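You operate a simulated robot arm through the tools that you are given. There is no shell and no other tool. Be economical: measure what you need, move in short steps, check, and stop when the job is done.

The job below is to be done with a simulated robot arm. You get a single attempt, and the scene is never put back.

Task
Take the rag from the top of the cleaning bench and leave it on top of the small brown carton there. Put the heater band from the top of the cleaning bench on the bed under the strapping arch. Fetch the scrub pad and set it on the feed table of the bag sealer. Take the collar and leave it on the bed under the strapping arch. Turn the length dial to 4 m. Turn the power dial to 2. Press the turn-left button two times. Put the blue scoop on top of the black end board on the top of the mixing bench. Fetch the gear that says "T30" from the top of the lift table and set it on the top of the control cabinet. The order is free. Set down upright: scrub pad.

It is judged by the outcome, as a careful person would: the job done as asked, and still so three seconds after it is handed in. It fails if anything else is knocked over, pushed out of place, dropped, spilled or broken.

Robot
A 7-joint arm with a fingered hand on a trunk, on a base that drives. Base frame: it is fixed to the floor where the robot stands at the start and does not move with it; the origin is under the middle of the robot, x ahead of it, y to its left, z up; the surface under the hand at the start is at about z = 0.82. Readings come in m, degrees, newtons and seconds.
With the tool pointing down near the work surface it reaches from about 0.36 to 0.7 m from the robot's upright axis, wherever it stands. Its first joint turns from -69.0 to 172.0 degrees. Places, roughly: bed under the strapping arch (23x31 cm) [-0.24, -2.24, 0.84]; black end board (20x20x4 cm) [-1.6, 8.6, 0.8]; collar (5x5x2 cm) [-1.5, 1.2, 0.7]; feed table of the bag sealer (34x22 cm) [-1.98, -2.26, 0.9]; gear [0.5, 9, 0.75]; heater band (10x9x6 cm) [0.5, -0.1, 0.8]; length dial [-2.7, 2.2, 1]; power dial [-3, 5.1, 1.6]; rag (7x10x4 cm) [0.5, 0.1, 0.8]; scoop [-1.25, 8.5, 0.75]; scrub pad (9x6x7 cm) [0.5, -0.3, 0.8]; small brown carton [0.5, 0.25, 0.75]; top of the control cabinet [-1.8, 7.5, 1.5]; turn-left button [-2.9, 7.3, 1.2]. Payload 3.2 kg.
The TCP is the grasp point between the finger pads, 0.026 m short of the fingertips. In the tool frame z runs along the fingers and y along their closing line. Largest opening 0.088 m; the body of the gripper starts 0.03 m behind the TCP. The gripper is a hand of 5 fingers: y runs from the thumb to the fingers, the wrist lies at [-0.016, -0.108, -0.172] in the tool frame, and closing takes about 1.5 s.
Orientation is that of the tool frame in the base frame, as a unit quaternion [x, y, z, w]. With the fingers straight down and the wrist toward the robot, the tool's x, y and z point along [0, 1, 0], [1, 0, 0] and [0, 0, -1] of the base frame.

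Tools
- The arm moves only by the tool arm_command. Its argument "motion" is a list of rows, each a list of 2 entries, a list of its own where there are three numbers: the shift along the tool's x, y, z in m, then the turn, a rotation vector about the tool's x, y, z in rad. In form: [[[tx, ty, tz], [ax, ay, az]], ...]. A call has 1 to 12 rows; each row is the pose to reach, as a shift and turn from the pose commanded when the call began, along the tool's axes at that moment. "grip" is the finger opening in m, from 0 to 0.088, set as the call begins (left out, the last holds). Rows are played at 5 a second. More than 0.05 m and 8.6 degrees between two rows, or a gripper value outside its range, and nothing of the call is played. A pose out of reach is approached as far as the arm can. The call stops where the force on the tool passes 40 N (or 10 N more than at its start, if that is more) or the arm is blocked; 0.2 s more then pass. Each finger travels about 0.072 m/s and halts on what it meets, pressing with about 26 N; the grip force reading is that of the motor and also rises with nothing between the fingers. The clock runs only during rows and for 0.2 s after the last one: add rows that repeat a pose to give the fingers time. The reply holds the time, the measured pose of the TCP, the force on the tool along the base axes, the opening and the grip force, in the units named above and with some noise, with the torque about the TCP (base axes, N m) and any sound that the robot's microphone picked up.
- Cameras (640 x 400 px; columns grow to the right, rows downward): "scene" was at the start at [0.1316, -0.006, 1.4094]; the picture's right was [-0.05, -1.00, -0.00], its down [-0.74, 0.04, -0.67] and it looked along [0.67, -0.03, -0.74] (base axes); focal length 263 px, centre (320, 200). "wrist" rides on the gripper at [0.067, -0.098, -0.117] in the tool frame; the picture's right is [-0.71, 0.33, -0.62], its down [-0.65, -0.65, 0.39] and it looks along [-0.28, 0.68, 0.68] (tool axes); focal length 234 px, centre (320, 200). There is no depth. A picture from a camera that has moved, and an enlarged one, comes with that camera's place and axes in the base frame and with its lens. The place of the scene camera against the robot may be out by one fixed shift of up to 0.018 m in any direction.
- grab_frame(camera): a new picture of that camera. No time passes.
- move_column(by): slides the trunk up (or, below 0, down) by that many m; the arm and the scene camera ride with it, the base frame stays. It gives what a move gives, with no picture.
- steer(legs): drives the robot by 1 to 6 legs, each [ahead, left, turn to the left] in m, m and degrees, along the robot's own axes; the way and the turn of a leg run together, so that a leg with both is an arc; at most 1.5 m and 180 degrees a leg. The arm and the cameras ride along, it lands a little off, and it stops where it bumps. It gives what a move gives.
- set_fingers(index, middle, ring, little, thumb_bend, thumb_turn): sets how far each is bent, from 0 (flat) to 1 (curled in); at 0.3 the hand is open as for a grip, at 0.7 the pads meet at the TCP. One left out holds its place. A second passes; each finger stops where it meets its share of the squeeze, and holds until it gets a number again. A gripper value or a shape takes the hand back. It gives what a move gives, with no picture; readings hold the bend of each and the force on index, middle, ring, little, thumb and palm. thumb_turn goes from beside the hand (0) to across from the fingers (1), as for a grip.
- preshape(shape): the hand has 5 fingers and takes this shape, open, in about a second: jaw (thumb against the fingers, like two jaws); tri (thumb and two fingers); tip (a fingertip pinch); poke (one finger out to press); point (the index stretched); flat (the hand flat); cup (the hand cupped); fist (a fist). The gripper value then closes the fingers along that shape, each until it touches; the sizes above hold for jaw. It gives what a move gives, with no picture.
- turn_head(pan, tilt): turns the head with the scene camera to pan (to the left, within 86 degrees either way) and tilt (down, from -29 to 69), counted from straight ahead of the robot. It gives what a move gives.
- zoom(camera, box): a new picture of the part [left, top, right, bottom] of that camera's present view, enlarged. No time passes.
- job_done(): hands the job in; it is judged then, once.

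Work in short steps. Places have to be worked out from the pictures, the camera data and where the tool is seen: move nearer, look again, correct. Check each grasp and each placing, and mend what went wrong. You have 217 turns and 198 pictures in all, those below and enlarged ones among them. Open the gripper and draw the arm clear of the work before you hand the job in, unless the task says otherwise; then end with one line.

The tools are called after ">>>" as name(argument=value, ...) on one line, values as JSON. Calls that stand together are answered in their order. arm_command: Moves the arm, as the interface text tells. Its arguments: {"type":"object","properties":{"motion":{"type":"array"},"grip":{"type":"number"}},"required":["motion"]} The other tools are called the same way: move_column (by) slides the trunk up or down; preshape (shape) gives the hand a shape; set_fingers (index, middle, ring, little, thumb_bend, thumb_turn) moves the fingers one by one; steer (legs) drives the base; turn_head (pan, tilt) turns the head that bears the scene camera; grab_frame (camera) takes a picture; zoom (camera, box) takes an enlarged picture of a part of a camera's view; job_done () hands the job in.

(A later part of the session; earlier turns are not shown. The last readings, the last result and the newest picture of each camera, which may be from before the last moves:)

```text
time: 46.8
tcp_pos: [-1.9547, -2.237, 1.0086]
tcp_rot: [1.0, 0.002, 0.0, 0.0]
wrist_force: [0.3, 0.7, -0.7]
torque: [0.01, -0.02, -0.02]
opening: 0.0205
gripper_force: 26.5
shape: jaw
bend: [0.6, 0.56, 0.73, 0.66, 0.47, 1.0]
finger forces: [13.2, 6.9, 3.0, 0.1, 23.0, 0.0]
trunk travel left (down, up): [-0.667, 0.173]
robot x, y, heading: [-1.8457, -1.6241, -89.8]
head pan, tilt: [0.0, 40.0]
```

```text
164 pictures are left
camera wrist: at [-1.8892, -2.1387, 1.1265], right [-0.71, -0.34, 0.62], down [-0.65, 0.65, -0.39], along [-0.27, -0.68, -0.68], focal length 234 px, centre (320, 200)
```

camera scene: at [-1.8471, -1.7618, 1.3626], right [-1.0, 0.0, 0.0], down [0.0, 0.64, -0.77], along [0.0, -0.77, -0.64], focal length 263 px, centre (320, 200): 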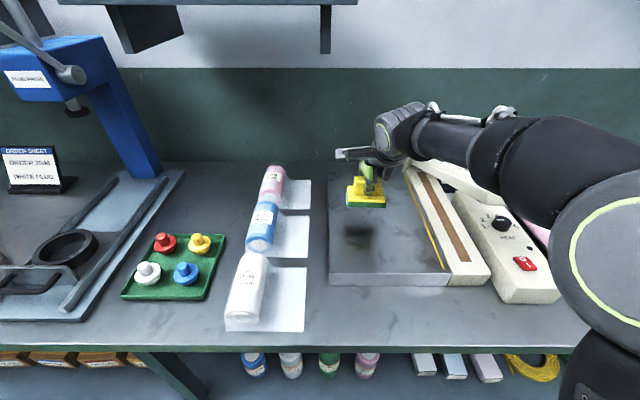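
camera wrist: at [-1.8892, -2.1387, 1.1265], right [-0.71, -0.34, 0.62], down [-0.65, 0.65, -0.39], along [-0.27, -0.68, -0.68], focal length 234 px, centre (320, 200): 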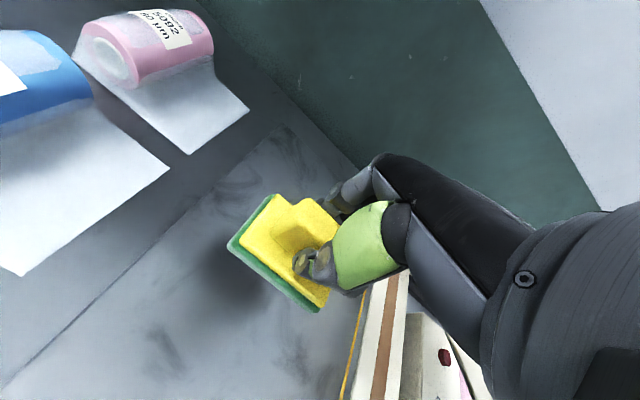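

The shadow suggests the slab is lower, around z 0.84. I'll lower further in stages, with finer steps near contact.

>>> arm_command(motion=[[[0, 0, 0.03], [0, 0, 0]], [[0, 0, 0.06], [0, 0, 0]], [[0, 0, 0.08], [0, 0, 0]]])

>>> zoom(camera="scene", box=[300, 130, 500, 290])

```text
time: 47.6
tcp_pos: [-1.9536, -2.2413, 0.9502]
tcp_rot: [1.0, 0.002, 0.004, 0.024]
wrist_force: [1.1, 6.0, 21.5]
torque: [0.34, -0.07, 0.06]
opening: 0.0229
gripper_force: 25.8
shape: jaw
bend: [0.6, 0.55, 0.73, 0.66, 0.46, 1.0]
finger forces: [14.8, 8.0, 3.1, 0.0, 32.4, 0.0]
trunk travel left (down, up): [-0.667, 0.173]
robot x, y, heading: [-1.8526, -1.623, -89.8]
head pan, tilt: [0.0, 40.0]
stopped in row 3: the force on the tool passed its limit at 46 N (the readings are from after the stop); the commanded pose is now the measured one
```

```text
2.50 times, centred on (400, 210) of scene
camera zoom: at [-1.8469, -1.758, 1.3632], right [-1.0, 0.0, 0.0], down [0.0, 0.64, -0.77], along [0.0, -0.77, -0.64], focal length 657 px, centre (120, 175)
```

zoom: 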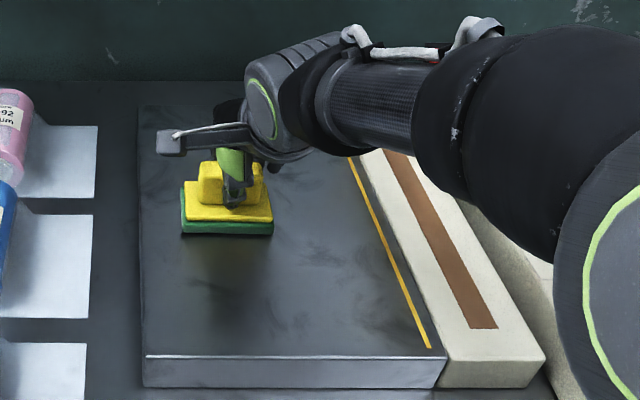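

Contact: the pad touches the slab at z ≈ 0.89. I'll ease the pressure by lifting a few millimetres, then open and rise.

>>> arm_command(motion=[[[0, 0, -0.004], [0, 0, 0]], [[0, 0, -0.004], [0, 0, 0]]])

>>> arm_command(motion=[[[0, 0, 0], [0, 0, 0]], [[0, 0, 0], [0, 0, 0]], [[0, 0, 0], [0, 0, 0]], [[0, 0, 0], [0, 0, 0]], [[0, 0, 0], [0, 0, 0]], [[0, 0, 0], [0, 0, 0]]], grip=0.085)

>>> arm_command(motion=[[[0, 0, -0.03], [0, 0, 0]], [[0, 0, -0.07], [0, 0, 0]], [[0, 0, -0.11], [0, 0, 0]], [[0, -0.04, -0.13], [0, 0, 0]], [[0, -0.08, -0.15], [0, 0, 0]], [[0, -0.12, -0.16], [0, 0, 0]], [[0, -0.16, -0.16], [0, 0, 0]], [[0, -0.2, -0.16], [0, 0, 0]]])

>>> grab_frame(camera="scene")

```text
time: 48.2
tcp_pos: [-1.9548, -2.2414, 0.9484]
tcp_rot: [1.0, 0.003, 0.003, 0.02]
wrist_force: [1.4, -4.7, 18.7]
torque: [0.03, 0.02, 0.04]
opening: 0.0231
gripper_force: 26.2
shape: jaw
bend: [0.59, 0.55, 0.73, 0.66, 0.46, 1.0]
finger forces: [17.9, 9.6, 3.8, 0.1, 27.2, 0.0]
trunk travel left (down, up): [-0.667, 0.173]
robot x, y, heading: [-1.8501, -1.6249, -89.8]
head pan, tilt: [0.0, 40.0]
```

```text
time: 49.6
tcp_pos: [-1.9552, -2.2422, 0.9462]
tcp_rot: [1.0, 0.003, 0.003, 0.017]
wrist_force: [-0.2, 0.0, -0.1]
torque: [-0.04, 0.02, 0.0]
opening: 0.0848
gripper_force: 0.0
shape: jaw
bend: [0.31, 0.3, 0.31, 0.31, 0.28, 0.97]
finger forces: [0.0, 0.1, 0.0, 0.0, 0.0, 0.0]
trunk travel left (down, up): [-0.667, 0.173]
robot x, y, heading: [-1.8522, -1.6255, -90.1]
head pan, tilt: [0.0, 40.0]
```

```text
time: 51.4
tcp_pos: [-1.9581, -2.0349, 1.0997]
tcp_rot: [1.0, 0.002, 0.003, 0.018]
wrist_force: [-0.1, -0.6, -0.2]
torque: [0.01, 0.0, 0.0]
opening: 0.0848
gripper_force: 0.1
shape: jaw
bend: [0.31, 0.3, 0.3, 0.31, 0.28, 0.97]
finger forces: [0.0, 0.1, 0.0, 0.0, 0.0, 0.0]
trunk travel left (down, up): [-0.667, 0.173]
robot x, y, heading: [-1.8485, -1.6251, -89.8]
head pan, tilt: [0.0, 40.0]
```

```text
162 pictures are left
camera scene: at [-1.8482, -1.7602, 1.3628], right [-1.0, 0.0, 0.0], down [0.0, 0.64, -0.77], along [0.0, -0.77, -0.64], focal length 263 px, centre (320, 200)
```

scene: 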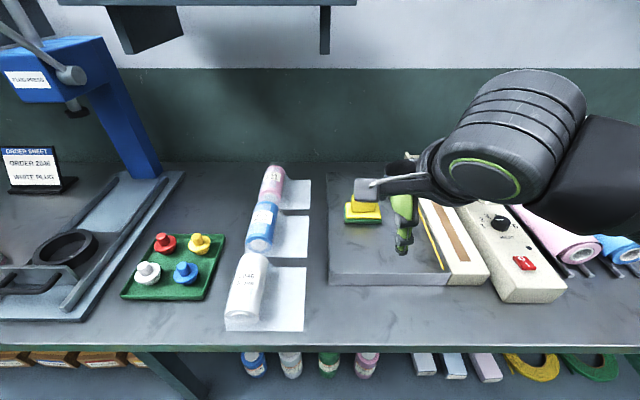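

The pad stands upright on the feed table. I'll drive back to the cleaning bench for the heater band.

>>> steer(legs=[[-0.5, 0, 0], [0, 1.43, 0], [-1.11, 0, 0], [0, 0, 90], [0.4, 0, 0]])

>>> turn_head(pan=-10, tilt=50)

>>> grab_frame(camera="scene")

>>> grab_frame(camera="wrist")

```text
time: 72.3
tcp_pos: [0.4106, -0.1433, 1.1]
tcp_rot: [0.705, 0.709, 0.013, 0.01]
wrist_force: [0.3, -0.2, -0.3]
torque: [0.0, 0.04, 0.02]
opening: 0.085
gripper_force: 0.1
shape: jaw
bend: [0.31, 0.3, 0.3, 0.31, 0.28, 0.97]
finger forces: [0.0, 0.1, 0.1, 0.0, 0.0, 0.0]
trunk travel left (down, up): [-0.667, 0.173]
robot x, y, heading: [0.0013, -0.0359, 0.4]
head pan, tilt: [0.0, 40.0]
```

```text
time: 73.0
tcp_pos: [0.4105, -0.1414, 1.1011]
tcp_rot: [0.705, 0.709, 0.013, 0.01]
wrist_force: [-0.7, -0.2, 0.5]
torque: [0.03, -0.01, 0.02]
opening: 0.0849
gripper_force: 0.0
shape: jaw
bend: [0.31, 0.3, 0.3, 0.31, 0.28, 0.97]
finger forces: [0.1, 0.1, 0.0, 0.0, 0.0, 0.0]
trunk travel left (down, up): [-0.667, 0.173]
robot x, y, heading: [0.0008, -0.0334, 0.3]
head pan, tilt: [-10.0, 50.0]
```

```text
161 pictures are left
camera scene: at [0.128, -0.0505, 1.3485], right [-0.17, -0.99, 0.0], down [-0.75, 0.13, -0.64], along [0.63, -0.11, -0.77], focal length 263 px, centre (320, 200)
```

scene: 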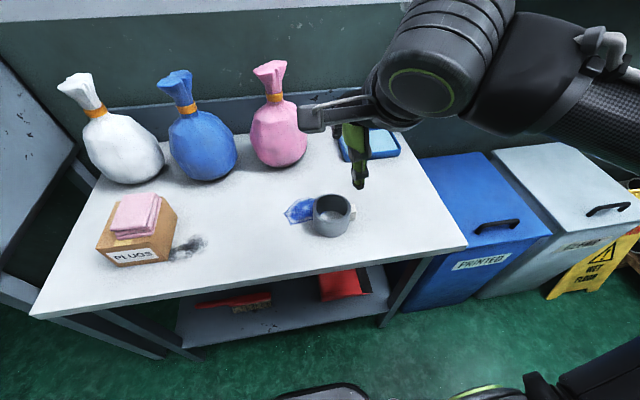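

```text
160 pictures are left
camera wrist: at [0.3081, -0.0755, 1.2163], right [0.31, -0.71, 0.63], down [-0.64, -0.65, -0.41], along [0.7, -0.27, -0.66], focal length 234 px, centre (320, 200)
```

wrist: 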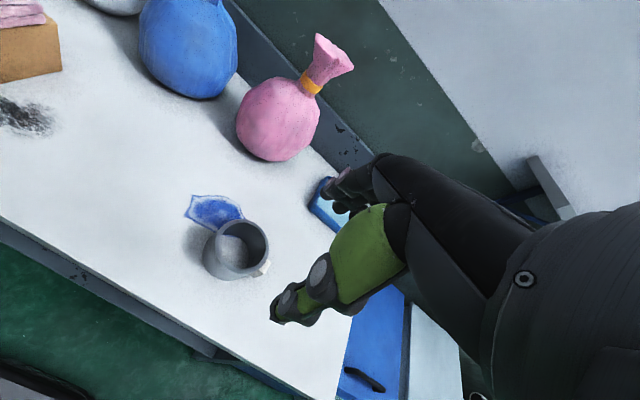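

The heater band is about 9 cm across, too wide to span, so I'll pinch its wall. I'll take the three-finger shape, level the slight tilt, and look at how the fingers sit.

>>> preshape(shape="tri")

>>> arm_command(motion=[[[0, 0, 0.02], [0.033, -0.004, 0.006]], [[0, 0, 0.05], [0.033, -0.004, 0.006]], [[0, 0, 0.08], [0.033, -0.004, 0.006]]])

>>> grab_frame(camera="wrist")

>>> zoom(camera="scene", box=[260, 110, 420, 250])

```text
time: 73.9
tcp_pos: [0.41, -0.1423, 1.1003]
tcp_rot: [0.706, 0.708, 0.014, 0.011]
wrist_force: [-0.4, -0.5, -0.1]
torque: [0.0, 0.02, -0.03]
opening: 0.088
gripper_force: 0.1
shape: tri
bend: [0.3, 0.3, 0.99, 0.99, 0.3, 0.97]
finger forces: [0.0, 0.0, 0.0, 0.1, 0.1, 0.1]
trunk travel left (down, up): [-0.667, 0.173]
robot x, y, heading: [-0.0006, -0.0387, 0.2]
head pan, tilt: [-10.0, 50.0]
```

```text
time: 74.7
tcp_pos: [0.4147, -0.1408, 1.022]
tcp_rot: [0.707, 0.707, 0.001, 0.0]
wrist_force: [-0.5, -0.3, -0.3]
torque: [0.0, 0.01, -0.03]
opening: 0.0879
gripper_force: 0.0
shape: tri
bend: [0.3, 0.3, 0.99, 0.99, 0.3, 0.97]
finger forces: [0.1, 0.0, 0.1, 0.0, 0.1, 0.1]
trunk travel left (down, up): [-0.667, 0.173]
robot x, y, heading: [0.0004, -0.0375, 0.0]
head pan, tilt: [-10.0, 50.0]
```

```text
159 pictures are left
camera wrist: at [0.3166, -0.0735, 1.1402], right [0.33, -0.71, 0.62], down [-0.65, -0.65, -0.39], along [0.68, -0.28, -0.68], focal length 234 px, centre (320, 200)
```

wrist: 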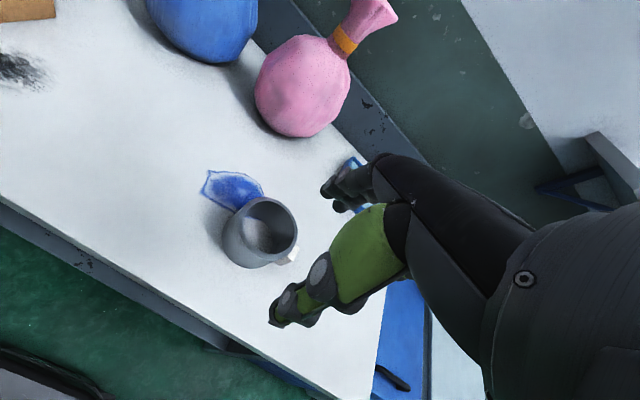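

```text
2.86 times, centred on (340, 180) of scene
camera zoom: at [0.1284, -0.0505, 1.3484], right [-0.17, -0.99, 0.0], down [-0.76, 0.13, -0.64], along [0.63, -0.11, -0.77], focal length 751 px, centre (263, 257)
```

zoom: 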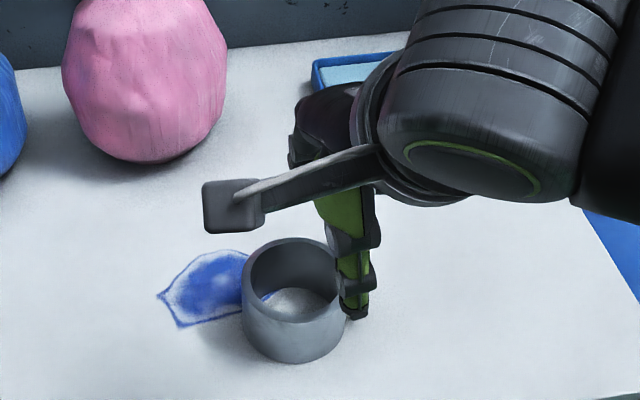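

In this shape index and middle oppose the thumb. The ring is centred near (0.481, -0.127) with its rim at about z 0.88, so I'll put the near wall (x ≈ 0.44) between thumb and fingers, staying above the rim.

>>> arm_command(motion=[[[0.01, 0.013, 0.03], [0, 0, 0]], [[0.02, 0.026, 0.072], [0, 0, 0]], [[0.02, 0.026, 0.072], [0, 0, 0]]])

>>> turn_head(pan=10, tilt=50)

>>> grab_frame(camera="wrist")

>>> zoom(camera="scene", box=[330, 150, 470, 270])

```text
time: 75.5
tcp_pos: [0.4398, -0.1218, 0.9479]
tcp_rot: [0.708, 0.706, 0.002, 0.0]
wrist_force: [-0.3, -0.4, -0.2]
torque: [0.06, 0.02, -0.01]
opening: 0.0876
gripper_force: 0.1
shape: tri
bend: [0.3, 0.3, 0.99, 0.99, 0.3, 0.97]
finger forces: [0.1, 0.0, 0.0, 0.0, 0.0, 0.1]
trunk travel left (down, up): [-0.667, 0.173]
robot x, y, heading: [0.0001, -0.0361, 0.4]
head pan, tilt: [-10.0, 50.0]
```

```text
time: 76.3
tcp_pos: [0.4402, -0.1217, 0.948]
tcp_rot: [0.708, 0.706, 0.001, -0.001]
wrist_force: [-0.1, 0.9, 0.0]
torque: [-0.02, -0.01, 0.01]
opening: 0.0879
gripper_force: 0.0
shape: tri
bend: [0.3, 0.3, 0.99, 0.99, 0.3, 0.97]
finger forces: [0.0, 0.0, 0.1, 0.0, 0.1, 0.0]
trunk travel left (down, up): [-0.667, 0.173]
robot x, y, heading: [-0.0013, -0.034, -0.0]
head pan, tilt: [10.0, 50.0]
```

```text
157 pictures are left
camera wrist: at [0.3424, -0.0546, 1.0672], right [0.33, -0.71, 0.62], down [-0.65, -0.65, -0.39], along [0.68, -0.28, -0.68], focal length 234 px, centre (320, 200)
```

wrist: 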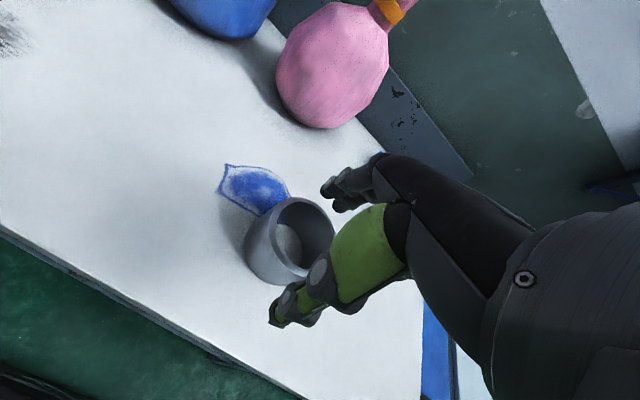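

```text
3.33 times, centred on (400, 210) of scene
camera zoom: at [0.1279, -0.0239, 1.3484], right [0.18, -0.98, 0.0], down [-0.75, -0.14, -0.64], along [0.63, 0.11, -0.77], focal length 876 px, centre (53, 167)
```

zoom: 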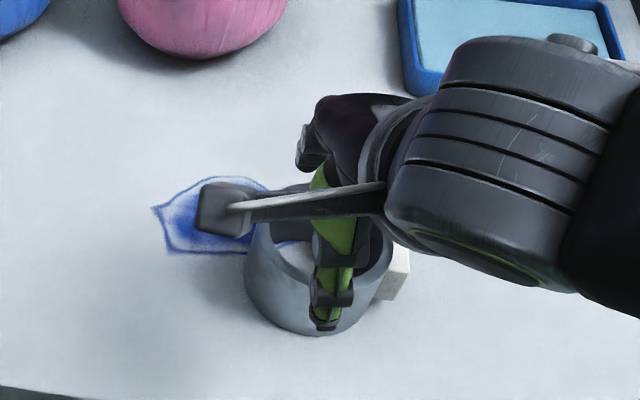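

I'll enlarge the wrist view to get the ring's rim exactly.

>>> zoom(camera="wrist", box=[220, 160, 380, 340])

```text
2.22 times, centred on (300, 250) of wrist
camera zoom: at [0.3424, -0.0546, 1.0672], right [0.33, -0.71, 0.62], down [-0.65, -0.65, -0.39], along [0.68, -0.28, -0.68], focal length 520 px, centre (364, 89)
```

zoom: 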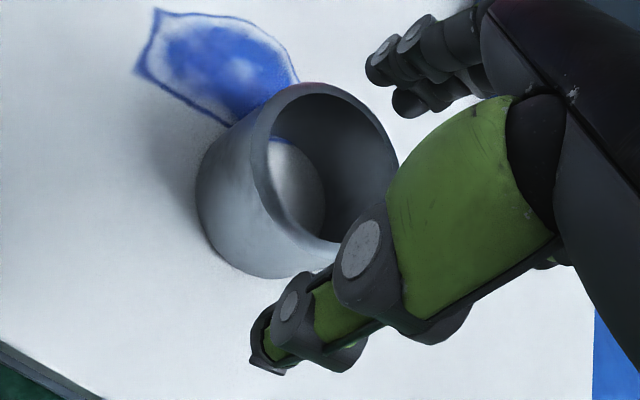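

The rim centre is near (0.479, -0.132), so the hand is aligned. I'll lower with the fingers inside and the thumb outside the near wall.

>>> arm_command(motion=[[[0, 0, 0.025], [0, 0, 0]], [[0, 0, 0.05], [0, 0, 0]], [[0, 0, 0.07], [0, 0, 0]]])

>>> arm_command(motion=[[[0, 0, 0], [0, 0, 0]], [[0, 0, 0], [0, 0, 0]], [[0, 0, 0], [0, 0, 0]], [[0, 0, 0], [0, 0, 0]], [[0, 0, 0], [0, 0, 0]], [[0, 0, 0], [0, 0, 0]], [[0, 0, 0], [0, 0, 0]], [[0, 0, 0], [0, 0, 0]]], grip=0.0)

>>> arm_command(motion=[[[0, 0, -0.02], [0, 0, 0]], [[0, 0, -0.05], [0, 0, 0]], [[0, 0, -0.08], [0, 0, 0]]])

>>> grab_frame(camera="wrist")

>>> grab_frame(camera="scene")

```text
time: 77.1
tcp_pos: [0.4437, -0.1172, 0.9017]
tcp_rot: [0.705, 0.709, 0.013, 0.013]
wrist_force: [-9.0, 0.3, 30.2]
torque: [-0.31, -1.6, -0.12]
opening: 0.0873
gripper_force: 0.1
shape: tri
bend: [0.3, 0.26, 0.99, 0.99, 0.3, 0.97]
finger forces: [0.0, 29.9, 0.0, 0.0, 0.0, 0.0]
trunk travel left (down, up): [-0.667, 0.173]
robot x, y, heading: [-0.0005, -0.0359, 0.1]
head pan, tilt: [10.0, 50.0]
stopped in row 3: the force on the tool passed its limit at 48 N (the readings are from after the stop); the commanded pose is now the measured one
```

```text
time: 78.9
tcp_pos: [0.441, -0.1185, 0.9014]
tcp_rot: [0.706, 0.708, 0.014, 0.011]
wrist_force: [-5.9, 1.3, 36.1]
torque: [-0.12, -1.96, -0.06]
opening: 0.0285
gripper_force: 26.1
shape: tri
bend: [0.41, 0.23, 1.0, 1.0, 0.84, 1.0]
finger forces: [11.5, 26.1, 0.1, 0.0, 17.9, 0.1]
trunk travel left (down, up): [-0.667, 0.173]
robot x, y, heading: [-0.0015, -0.0366, 0.2]
head pan, tilt: [10.0, 50.0]
```

```text
time: 79.7
tcp_pos: [0.4449, -0.1194, 0.9723]
tcp_rot: [0.706, 0.709, 0.007, 0.007]
wrist_force: [0.2, -0.5, 0.2]
torque: [-0.01, 0.03, -0.01]
opening: 0.0154
gripper_force: 26.1
shape: tri
bend: [0.44, 0.45, 1.0, 1.0, 0.9, 1.0]
finger forces: [0.0, 0.1, 0.0, 0.0, 0.0, 0.0]
trunk travel left (down, up): [-0.667, 0.173]
robot x, y, heading: [0.0005, -0.0345, 0.1]
head pan, tilt: [10.0, 50.0]
```

```text
154 pictures are left
camera wrist: at [0.344, -0.0526, 1.0905], right [0.32, -0.71, 0.63], down [-0.64, -0.65, -0.4], along [0.69, -0.28, -0.67], focal length 234 px, centre (320, 200)
```

wrist: 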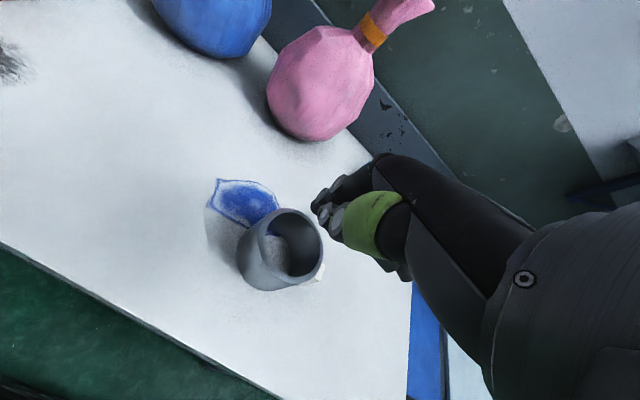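

```text
153 pictures are left
camera scene: at [0.1282, -0.0238, 1.3483], right [0.18, -0.98, 0.0], down [-0.75, -0.14, -0.64], along [0.63, 0.11, -0.77], focal length 263 px, centre (320, 200)
```

scene: 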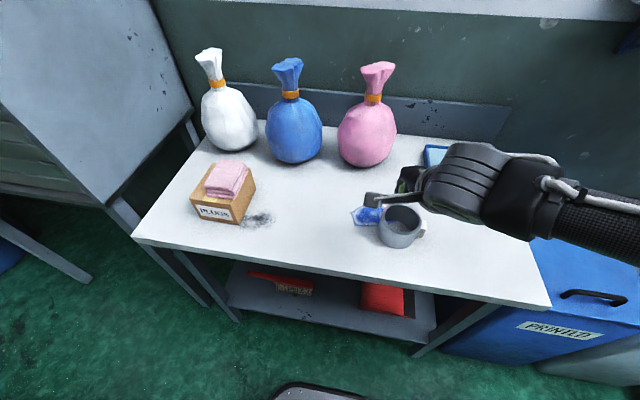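

The middle finger landed on the rim, so nothing was grasped; the ring looks little moved. I'll open less (about 5 cm) so the fingers stay well inside, level the tilt, rise slightly and re-measure.

>>> arm_command(motion=[[[0, 0, -0.01], [0.02, 0, 0.004]], [[0, 0, -0.01], [0.02, 0, 0.004]], [[0, 0, -0.01], [0.02, 0, 0.004]], [[0, 0, -0.01], [0.02, 0, 0.004]], [[0, 0, -0.01], [0.02, 0, 0.004]]], grip=0.055)

>>> zoom(camera="wrist", box=[200, 150, 400, 310])

```text
time: 80.9
tcp_pos: [0.4439, -0.1197, 0.9849]
tcp_rot: [0.708, 0.706, 0.002, 0.0]
wrist_force: [-0.3, 0.0, -0.8]
torque: [0.0, -0.02, -0.03]
opening: 0.0547
gripper_force: 0.1
shape: tri
bend: [0.45, 0.38, 0.99, 0.99, 0.09, 0.99]
finger forces: [0.0, 0.0, 0.1, 0.0, 0.0, 0.1]
trunk travel left (down, up): [-0.667, 0.173]
robot x, y, heading: [-0.0019, -0.0356, 0.3]
head pan, tilt: [10.0, 50.0]
```

```text
2.50 times, centred on (300, 230) of wrist
camera zoom: at [0.3457, -0.0521, 1.1032], right [0.33, -0.71, 0.62], down [-0.65, -0.65, -0.39], along [0.68, -0.28, -0.68], focal length 585 px, centre (370, 125)
```

zoom: 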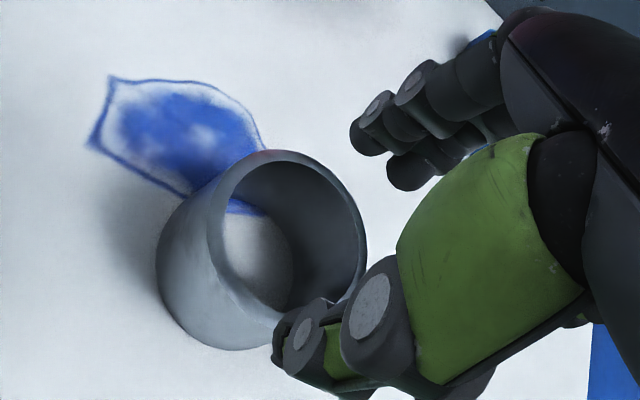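

The ring is still near (0.482, -0.132), and index and middle now hang about 3.5 cm beyond the TCP, well inside. Lowering again.

>>> arm_command(motion=[[[0, 0.002, 0.04], [0, 0, 0]], [[0, 0.002, 0.075], [0, 0, 0]], [[0, 0.002, 0.09], [0, 0, 0]], [[0, 0.002, 0.104], [0, 0, 0]]])

>>> zoom(camera="wrist", box=[200, 150, 400, 310])

```text
time: 81.8
tcp_pos: [0.4533, -0.1171, 0.9026]
tcp_rot: [0.707, 0.707, 0.015, 0.013]
wrist_force: [-1.7, 0.2, 25.4]
torque: [-0.32, -0.72, -0.06]
opening: 0.0532
gripper_force: 0.0
shape: tri
bend: [0.44, 0.38, 0.99, 0.99, 0.09, 0.99]
finger forces: [0.0, 25.7, 0.0, 0.0, 0.1, 0.0]
trunk travel left (down, up): [-0.667, 0.173]
robot x, y, heading: [-0.0044, -0.0357, 0.3]
head pan, tilt: [10.0, 50.0]
stopped in row 4: the force on the tool passed its limit at 48 N (the readings are from after the stop); the commanded pose is now the measured one
```

```text
2.50 times, centred on (300, 230) of wrist
camera zoom: at [0.3498, -0.0507, 1.0186], right [0.31, -0.71, 0.63], down [-0.64, -0.65, -0.42], along [0.71, -0.28, -0.65], focal length 585 px, centre (370, 125)
```

zoom: 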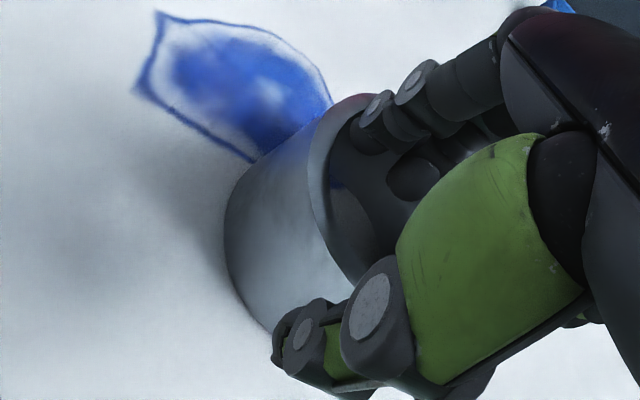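

The middle finger meets the rim again. Instead I'll put the single thumb inside the ring and the two fingers outside the far wall. I'll rise, open fully, level and shift ahead.

>>> arm_command(motion=[[[0, 0, -0.03], [0, 0, 0]], [[0, 0, -0.07], [0.015, 0, 0]], [[0, 0.02, -0.1], [0.03, 0.002, 0]], [[0, 0.045, -0.1], [0.04, 0.002, 0]], [[0, 0.06, -0.1], [0.04, 0.002, 0]], [[0, 0.066, -0.1], [0.04, 0.002, 0]]], grip=0.088)

>>> grab_frame(camera="wrist")

>>> zoom(camera="scene", box=[340, 130, 500, 270])

```text
time: 83.2
tcp_pos: [0.5165, -0.1166, 0.9999]
tcp_rot: [0.707, 0.707, -0.004, -0.007]
wrist_force: [-0.8, 1.3, 0.2]
torque: [0.0, 0.01, 0.02]
opening: 0.0878
gripper_force: 0.0
shape: tri
bend: [0.3, 0.3, 0.99, 0.99, 0.3, 0.97]
finger forces: [0.0, 0.1, 0.1, 0.1, 0.1, 0.0]
trunk travel left (down, up): [-0.667, 0.173]
robot x, y, heading: [0.0031, -0.0334, -0.0]
head pan, tilt: [10.0, 50.0]
```

```text
150 pictures are left
camera wrist: at [0.4188, -0.0509, 1.1207], right [0.34, -0.71, 0.61], down [-0.66, -0.65, -0.38], along [0.67, -0.27, -0.69], focal length 234 px, centre (320, 200)
```

wrist: 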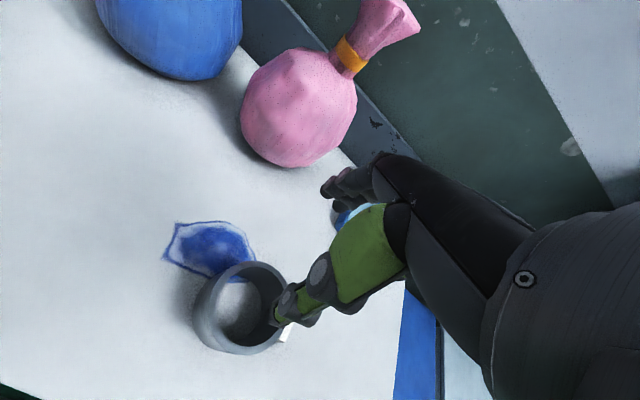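

```text
2.86 times, centred on (420, 200) of scene
camera zoom: at [0.1283, -0.024, 1.3484], right [0.18, -0.98, 0.0], down [-0.75, -0.14, -0.64], along [0.63, 0.11, -0.77], focal length 751 px, centre (34, 200)
```

zoom: 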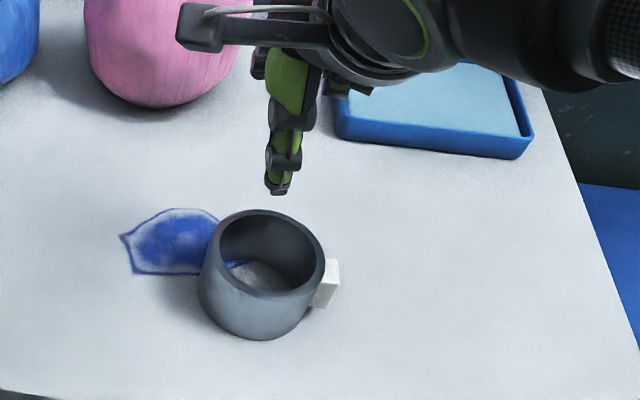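

The rim is confirmed at z 0.88, and the thumb sits about 5.4 cm behind the TCP. Centring the thumb in the ring needs the TCP at about (0.535, -0.129); I'll level and lower there.

>>> arm_command(motion=[[[-0.006, 0.01, 0.01], [-0.0155, -0.004, 0]], [[-0.012, 0.0185, 0.03], [-0.0155, -0.004, 0]], [[-0.012, 0.0185, 0.06], [-0.0155, -0.004, 0]]])

>>> zoom(camera="scene", box=[340, 130, 500, 270])

>>> zoom(camera="wrist", box=[160, 180, 360, 360])

```text
time: 84.0
tcp_pos: [0.5329, -0.1289, 0.9395]
tcp_rot: [0.707, 0.707, 0.0, 0.0]
wrist_force: [0.7, -0.2, -0.5]
torque: [-0.04, 0.01, -0.01]
opening: 0.0879
gripper_force: 0.0
shape: tri
bend: [0.3, 0.3, 0.99, 0.99, 0.3, 0.97]
finger forces: [0.0, 0.0, 0.0, 0.1, 0.0, 0.0]
trunk travel left (down, up): [-0.667, 0.173]
robot x, y, heading: [-0.0022, -0.0354, 0.1]
head pan, tilt: [10.0, 50.0]
```

```text
2.86 times, centred on (420, 200) of scene
camera zoom: at [0.1286, -0.0227, 1.3484], right [0.18, -0.98, 0.0], down [-0.75, -0.14, -0.64], along [0.63, 0.11, -0.77], focal length 751 px, centre (34, 200)
```

zoom: 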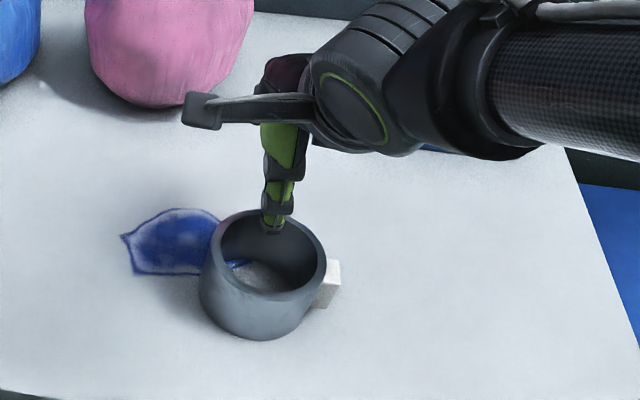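

```text
2.22 times, centred on (260, 270) of wrist
camera zoom: at [0.4354, -0.0611, 1.0574], right [0.33, -0.71, 0.62], down [-0.65, -0.65, -0.39], along [0.68, -0.28, -0.68], focal length 520 px, centre (453, 44)
```

zoom: 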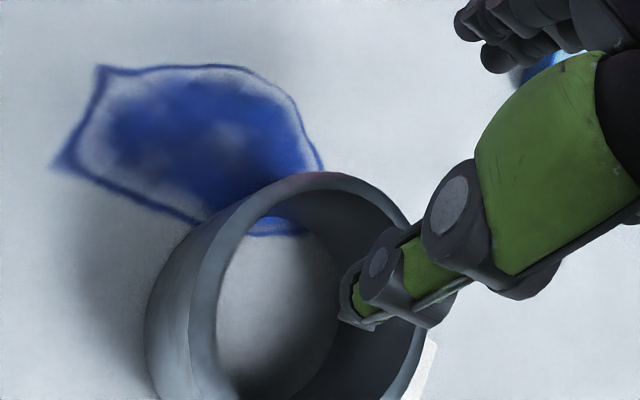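

The thumb tip is over the ring's middle. Lowering 6 cm, then closing.

>>> arm_command(motion=[[[0, 0, 0.02], [0, 0, 0]], [[0, 0, 0.04], [0, 0, 0]], [[0, 0, 0.058], [0, 0, 0]]])

>>> arm_command(motion=[[[0, 0, 0], [0, 0, 0]], [[0, 0, 0], [0, 0, 0]], [[0, 0, 0], [0, 0, 0]], [[0, 0, 0], [0, 0, 0]], [[0, 0, 0], [0, 0, 0]], [[0, 0, 0], [0, 0, 0]], [[0, 0, 0], [0, 0, 0]], [[0, 0, 0], [0, 0, 0]]], grip=0.0)

>>> zoom(camera="scene", box=[340, 130, 500, 270])

```text
time: 84.7
tcp_pos: [0.5405, -0.1272, 0.9043]
tcp_rot: [0.707, 0.707, 0.018, 0.009]
wrist_force: [0.1, 0.1, 12.5]
torque: [0.03, 0.85, 0.02]
opening: 0.088
gripper_force: 0.0
shape: tri
bend: [0.3, 0.3, 0.99, 0.99, 0.24, 0.97]
finger forces: [0.1, 0.0, 0.0, 0.0, 12.5, 0.0]
trunk travel left (down, up): [-0.667, 0.173]
robot x, y, heading: [-0.0022, -0.0369, 0.1]
head pan, tilt: [10.0, 50.0]
stopped in row 3: the force on the tool passed its limit at 52 N (the readings are from after the stop); the commanded pose is now the measured one
```

```text
time: 86.2
tcp_pos: [0.5435, -0.1255, 0.9071]
tcp_rot: [0.706, 0.708, 0.022, 0.01]
wrist_force: [-1.0, 0.7, 21.5]
torque: [0.24, 0.44, 0.01]
opening: 0.009
gripper_force: 26.0
shape: tri
bend: [0.71, 0.7, 1.0, 1.0, 0.48, 0.99]
finger forces: [0.0, 0.0, 0.0, 0.0, 31.1, 0.1]
trunk travel left (down, up): [-0.667, 0.173]
robot x, y, heading: [-0.0006, -0.0343, 0.2]
head pan, tilt: [10.0, 50.0]
stopped in row 7: the force on the tool passed its limit at 41 N (the readings are from after the stop); the commanded pose is now the measured one
```

```text
2.86 times, centred on (420, 200) of scene
camera zoom: at [0.1266, -0.0233, 1.3484], right [0.18, -0.98, 0.0], down [-0.75, -0.14, -0.64], along [0.63, 0.11, -0.77], focal length 751 px, centre (34, 200)
```

zoom: 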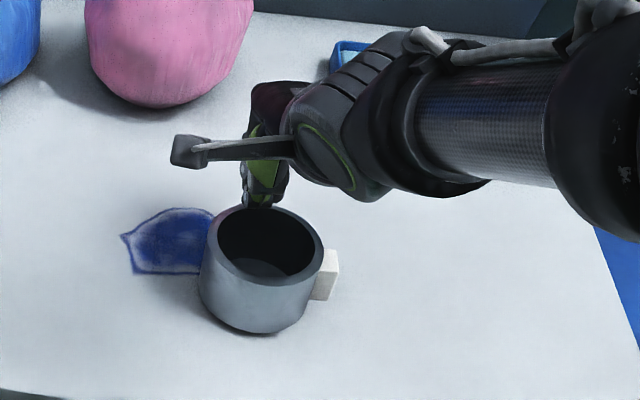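

Both thumb and fingers met resistance at rim height even inside the ring, so I'll grasp it from outside instead, with the hand spread wider than its nominal opening. First I rise clear and spread index, middle and thumb.

>>> arm_command(motion=[[[0, 0.005, -0.03], [0, 0, 0]], [[0, 0, -0.07], [0.02, 0.004, 0]], [[0, -0.02, -0.1], [0.04, 0.008, 0]], [[0, -0.04, -0.11], [0.04, 0.008, 0]], [[0, -0.062, -0.11], [0.04, 0.008, 0]]], grip=0.088)

>>> set_fingers(index=0.15, middle=0.15, thumb_bend=0.15)

>>> grab_frame(camera="wrist")

>>> zoom(camera="scene", box=[340, 130, 500, 270])

```text
time: 87.4
tcp_pos: [0.4756, -0.1294, 1.0108]
tcp_rot: [0.708, 0.707, 0.005, -0.008]
wrist_force: [-0.5, 0.4, -0.2]
torque: [0.01, -0.04, -0.02]
opening: 0.0881
gripper_force: 0.1
shape: tri
bend: [0.3, 0.3, 0.99, 0.99, 0.3, 0.97]
finger forces: [0.0, 0.0, 0.0, 0.0, 0.1, 0.0]
trunk travel left (down, up): [-0.667, 0.173]
robot x, y, heading: [0.0047, -0.0384, 0.3]
head pan, tilt: [10.0, 50.0]
```

```text
time: 88.4
tcp_pos: [0.4758, -0.1278, 1.0109]
tcp_rot: [0.706, 0.708, 0.005, -0.009]
wrist_force: [0.9, 0.5, 0.8]
torque: [-0.03, 0.03, 0.04]
opening: 0.1113
gripper_force: 0.0
shape: fingers
bend: [0.15, 0.15, 0.99, 0.99, 0.16, 0.97]
finger forces: [0.0, 0.1, 0.1, 0.0, 0.1, 0.0]
trunk travel left (down, up): [-0.667, 0.173]
robot x, y, heading: [-0.0028, -0.0312, 0.2]
head pan, tilt: [10.0, 50.0]
```

```text
145 pictures are left
camera wrist: at [0.3783, -0.0635, 1.1308], right [0.34, -0.72, 0.61], down [-0.66, -0.64, -0.4], along [0.68, -0.26, -0.69], focal length 234 px, centre (320, 200)
```

wrist: 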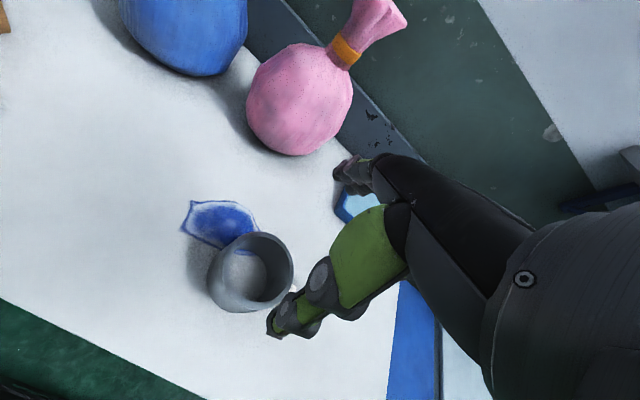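

```text
2.86 times, centred on (420, 200) of scene
camera zoom: at [0.1279, -0.0239, 1.3484], right [0.18, -0.98, 0.0], down [-0.75, -0.14, -0.64], along [0.63, 0.11, -0.77], focal length 751 px, centre (34, 200)
```

zoom: 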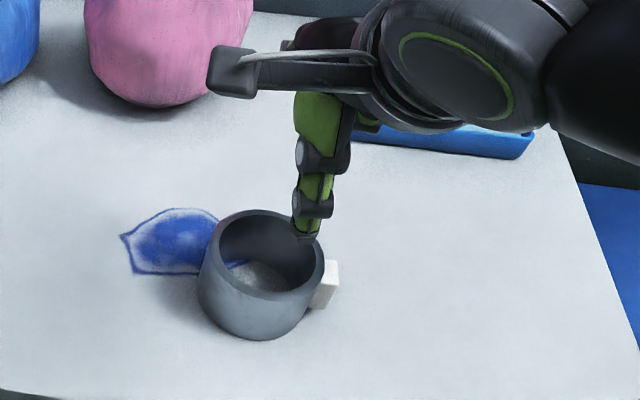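

The hand now spreads about 11 cm. I'll centre over the ring at (0.482, -0.125), level, and lower to just above the rim to check.

>>> arm_command(motion=[[[0.003, 0.006, 0.03], [-0.005, -0.019, 0]], [[0.003, 0.006, 0.06], [-0.005, -0.019, 0]], [[0.003, 0.006, 0.09], [-0.005, -0.019, 0]]])

>>> zoom(camera="wrist", box=[200, 130, 400, 330])

>>> zoom(camera="scene", box=[340, 130, 500, 270])

```text
time: 89.2
tcp_pos: [0.4797, -0.1215, 0.9187]
tcp_rot: [0.707, 0.707, -0.001, 0.0]
wrist_force: [0.7, -0.5, 0.3]
torque: [-0.02, 0.0, 0.01]
opening: 0.1112
gripper_force: 0.1
shape: fingers
bend: [0.15, 0.15, 0.99, 0.99, 0.16, 0.97]
finger forces: [0.1, 0.0, 0.0, 0.1, 0.0, 0.0]
trunk travel left (down, up): [-0.667, 0.173]
robot x, y, heading: [0.001, -0.0337, 0.1]
head pan, tilt: [10.0, 50.0]
```

```text
2.00 times, centred on (300, 230) of wrist
camera zoom: at [0.3818, -0.0541, 1.0379], right [0.33, -0.71, 0.62], down [-0.65, -0.65, -0.39], along [0.68, -0.28, -0.68], focal length 468 px, centre (360, 140)
```

zoom: 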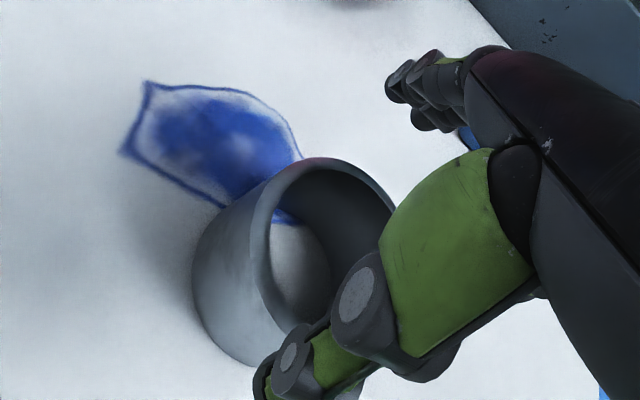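

```text
2.86 times, centred on (420, 200) of scene
camera zoom: at [0.1286, -0.0221, 1.3484], right [0.18, -0.98, 0.0], down [-0.75, -0.14, -0.64], along [0.63, 0.11, -0.77], focal length 751 px, centre (34, 200)
```

zoom: 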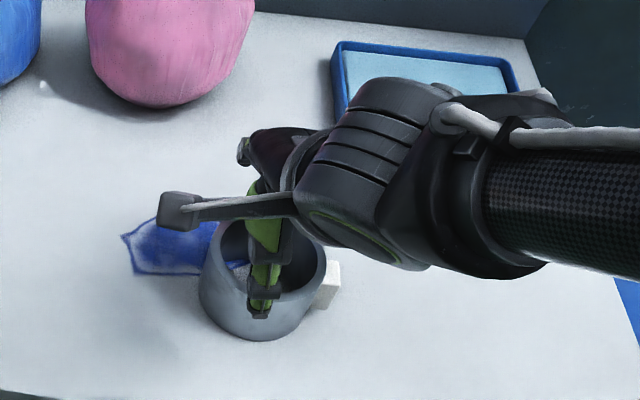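

Thumb and fingers straddle the ring with clearance. Lowering to z 0.862 and closing.

>>> arm_command(motion=[[[0, 0, 0.02], [0, 0, 0]], [[0, 0, 0.04], [0, 0, 0]], [[0, 0, 0.056], [0, 0, 0]]])

>>> zoom(camera="scene", box=[340, 130, 500, 270])

```text
time: 90.0
tcp_pos: [0.4796, -0.1218, 0.8712]
tcp_rot: [0.706, 0.708, 0.005, 0.006]
wrist_force: [1.5, -1.8, 27.6]
torque: [-0.88, -0.58, -0.05]
opening: 0.1115
gripper_force: 13.9
shape: fingers
bend: [0.15, 0.15, 0.99, 0.99, 0.16, 0.97]
finger forces: [0.0, 0.0, 27.3, 0.0, 0.0, 0.0]
trunk travel left (down, up): [-0.667, 0.173]
robot x, y, heading: [0.0031, -0.0344, 0.5]
head pan, tilt: [10.0, 50.0]
```

```text
2.86 times, centred on (420, 200) of scene
camera zoom: at [0.1227, -0.0226, 1.3496], right [0.18, -0.98, 0.0], down [-0.75, -0.14, -0.65], along [0.64, 0.11, -0.76], focal length 751 px, centre (34, 200)
```

zoom: 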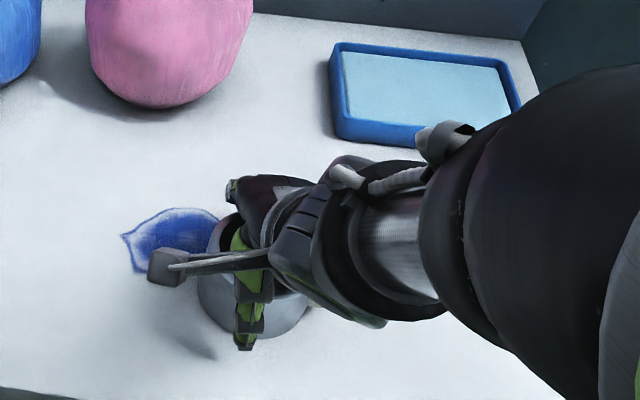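

The curled ring finger touches the rim. I'll rise, straighten ring and little fingers so all pass outside, and lower again.

>>> arm_command(motion=[[[0, 0, -0.03], [-0.005, 0, 0]], [[0, 0, -0.07], [-0.014, 0, 0]], [[0, 0, -0.09], [-0.014, 0, 0]]])

>>> set_fingers(ring=0.15, little=0.15, index=0.15, middle=0.15, thumb_bend=0.15)

>>> arm_command(motion=[[[0, 0, 0.03], [0, 0, 0]], [[0, 0, 0.06], [0, 0, 0]], [[0, 0, 0.08], [0, 0, 0]], [[0, 0, 0.097], [0, 0, 0]], [[0, 0, 0.097], [0, 0, 0]]])

>>> zoom(camera="scene", box=[340, 130, 500, 270])

```text
time: 90.8
tcp_pos: [0.4815, -0.1227, 0.9524]
tcp_rot: [0.707, 0.708, 0.004, 0.004]
wrist_force: [0.1, 0.3, -0.2]
torque: [0.0, 0.0, 0.02]
opening: 0.1114
gripper_force: 0.1
shape: fingers
bend: [0.15, 0.15, 0.99, 0.99, 0.15, 0.97]
finger forces: [0.1, 0.0, 0.0, 0.0, 0.0, 0.0]
trunk travel left (down, up): [-0.667, 0.173]
robot x, y, heading: [0.0034, -0.0398, 0.2]
head pan, tilt: [10.0, 50.0]
```

```text
time: 91.8
tcp_pos: [0.4818, -0.1218, 0.9528]
tcp_rot: [0.707, 0.708, 0.004, 0.005]
wrist_force: [0.3, 0.2, 0.5]
torque: [-0.03, 0.01, -0.02]
opening: 0.1116
gripper_force: 0.1
shape: fingers
bend: [0.15, 0.15, 0.15, 0.15, 0.15, 0.97]
finger forces: [0.0, 0.1, 0.0, 0.0, 0.0, 0.0]
trunk travel left (down, up): [-0.667, 0.173]
robot x, y, heading: [-0.0005, -0.0344, 0.1]
head pan, tilt: [10.0, 50.0]
```

```text
time: 93.0
tcp_pos: [0.4848, -0.1224, 0.8572]
tcp_rot: [0.707, 0.708, 0.004, 0.005]
wrist_force: [0.2, 0.1, 0.4]
torque: [-0.02, 0.03, 0.04]
opening: 0.1114
gripper_force: 0.7
shape: fingers
bend: [0.15, 0.15, 0.15, 0.15, 0.15, 0.97]
finger forces: [0.0, 0.1, 0.4, 0.0, 0.2, 0.1]
trunk travel left (down, up): [-0.667, 0.173]
robot x, y, heading: [0.0009, -0.0352, 0.3]
head pan, tilt: [10.0, 50.0]
```

```text
2.86 times, centred on (420, 200) of scene
camera zoom: at [0.1277, -0.024, 1.3485], right [0.18, -0.98, 0.0], down [-0.75, -0.14, -0.64], along [0.63, 0.11, -0.77], focal length 751 px, centre (34, 200)
```

zoom: 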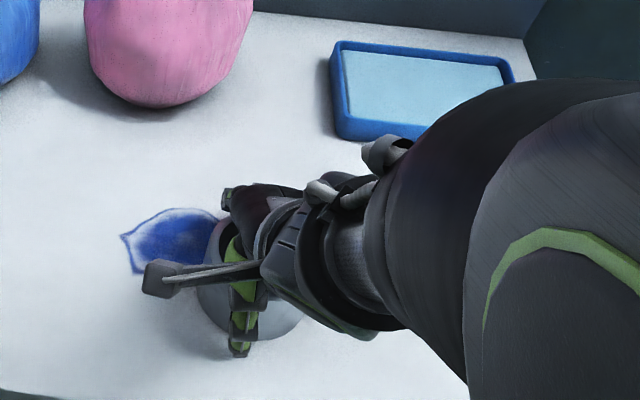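

The hand straddles the ring with all fingers outside. I'll shift 8 mm sideways to centre the thumb, then close thumb, index and middle.

>>> arm_command(motion=[[[-0.008, -0.002, 0], [0, 0, 0]], [[-0.008, -0.002, 0], [0, 0, 0]]])

>>> set_fingers(index=0.7, middle=0.7, thumb_bend=0.7)

>>> arm_command(motion=[[[0, 0, -0.015], [0, 0, 0]], [[0, 0, -0.03], [0, 0, 0]]])

>>> zoom(camera="scene", box=[340, 130, 500, 270])

>>> grab_frame(camera="wrist")

```text
time: 93.6
tcp_pos: [0.4813, -0.1308, 0.8569]
tcp_rot: [0.707, 0.708, 0.004, 0.004]
wrist_force: [0.5, 0.5, -0.4]
torque: [-0.02, 0.0, -0.01]
opening: 0.112
gripper_force: 0.7
shape: fingers
bend: [0.15, 0.15, 0.15, 0.15, 0.15, 0.97]
finger forces: [0.7, 0.0, 0.0, 0.1, 0.5, 0.0]
trunk travel left (down, up): [-0.667, 0.173]
robot x, y, heading: [-0.0043, -0.0374, 0.3]
head pan, tilt: [10.0, 50.0]
```

```text
time: 94.6
tcp_pos: [0.482, -0.1303, 0.8586]
tcp_rot: [0.708, 0.707, 0.006, 0.005]
wrist_force: [5.2, -2.9, 15.3]
torque: [0.0, -0.14, -0.09]
opening: 0.1035
gripper_force: 35.9
shape: fingers
bend: [0.26, 0.32, 0.15, 0.15, 0.26, 0.95]
finger forces: [19.0, 20.8, 0.0, 0.0, 32.7, 0.0]
trunk travel left (down, up): [-0.667, 0.173]
robot x, y, heading: [-0.0007, -0.0371, 0.3]
head pan, tilt: [10.0, 50.0]
```

```text
time: 95.2
tcp_pos: [0.4802, -0.1315, 0.8856]
tcp_rot: [0.706, 0.708, 0.003, 0.004]
wrist_force: [0.1, 0.5, -3.1]
torque: [0.04, -0.02, -0.03]
opening: 0.1034
gripper_force: 30.5
shape: fingers
bend: [0.26, 0.33, 0.15, 0.15, 0.27, 0.95]
finger forces: [16.1, 13.6, 0.0, 0.0, 32.2, 0.0]
trunk travel left (down, up): [-0.667, 0.173]
robot x, y, heading: [0.0012, -0.0357, 0.2]
head pan, tilt: [10.0, 50.0]
```

```text
2.86 times, centred on (420, 200) of scene
camera zoom: at [0.1278, -0.024, 1.3483], right [0.18, -0.98, 0.0], down [-0.75, -0.14, -0.64], along [0.63, 0.11, -0.77], focal length 751 px, centre (34, 200)
```

zoom: 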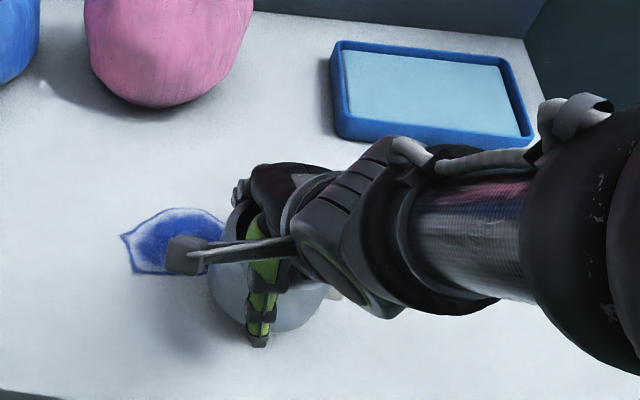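

```text
138 pictures are left
camera wrist: at [0.3804, -0.0641, 1.004], right [0.33, -0.71, 0.63], down [-0.65, -0.65, -0.4], along [0.69, -0.28, -0.67], focal length 234 px, centre (320, 200)
```

wrist: 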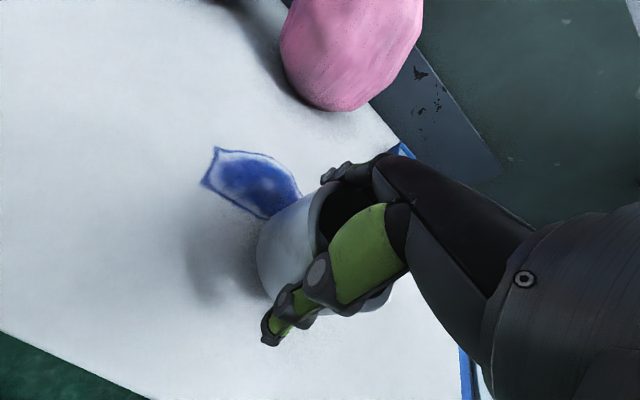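

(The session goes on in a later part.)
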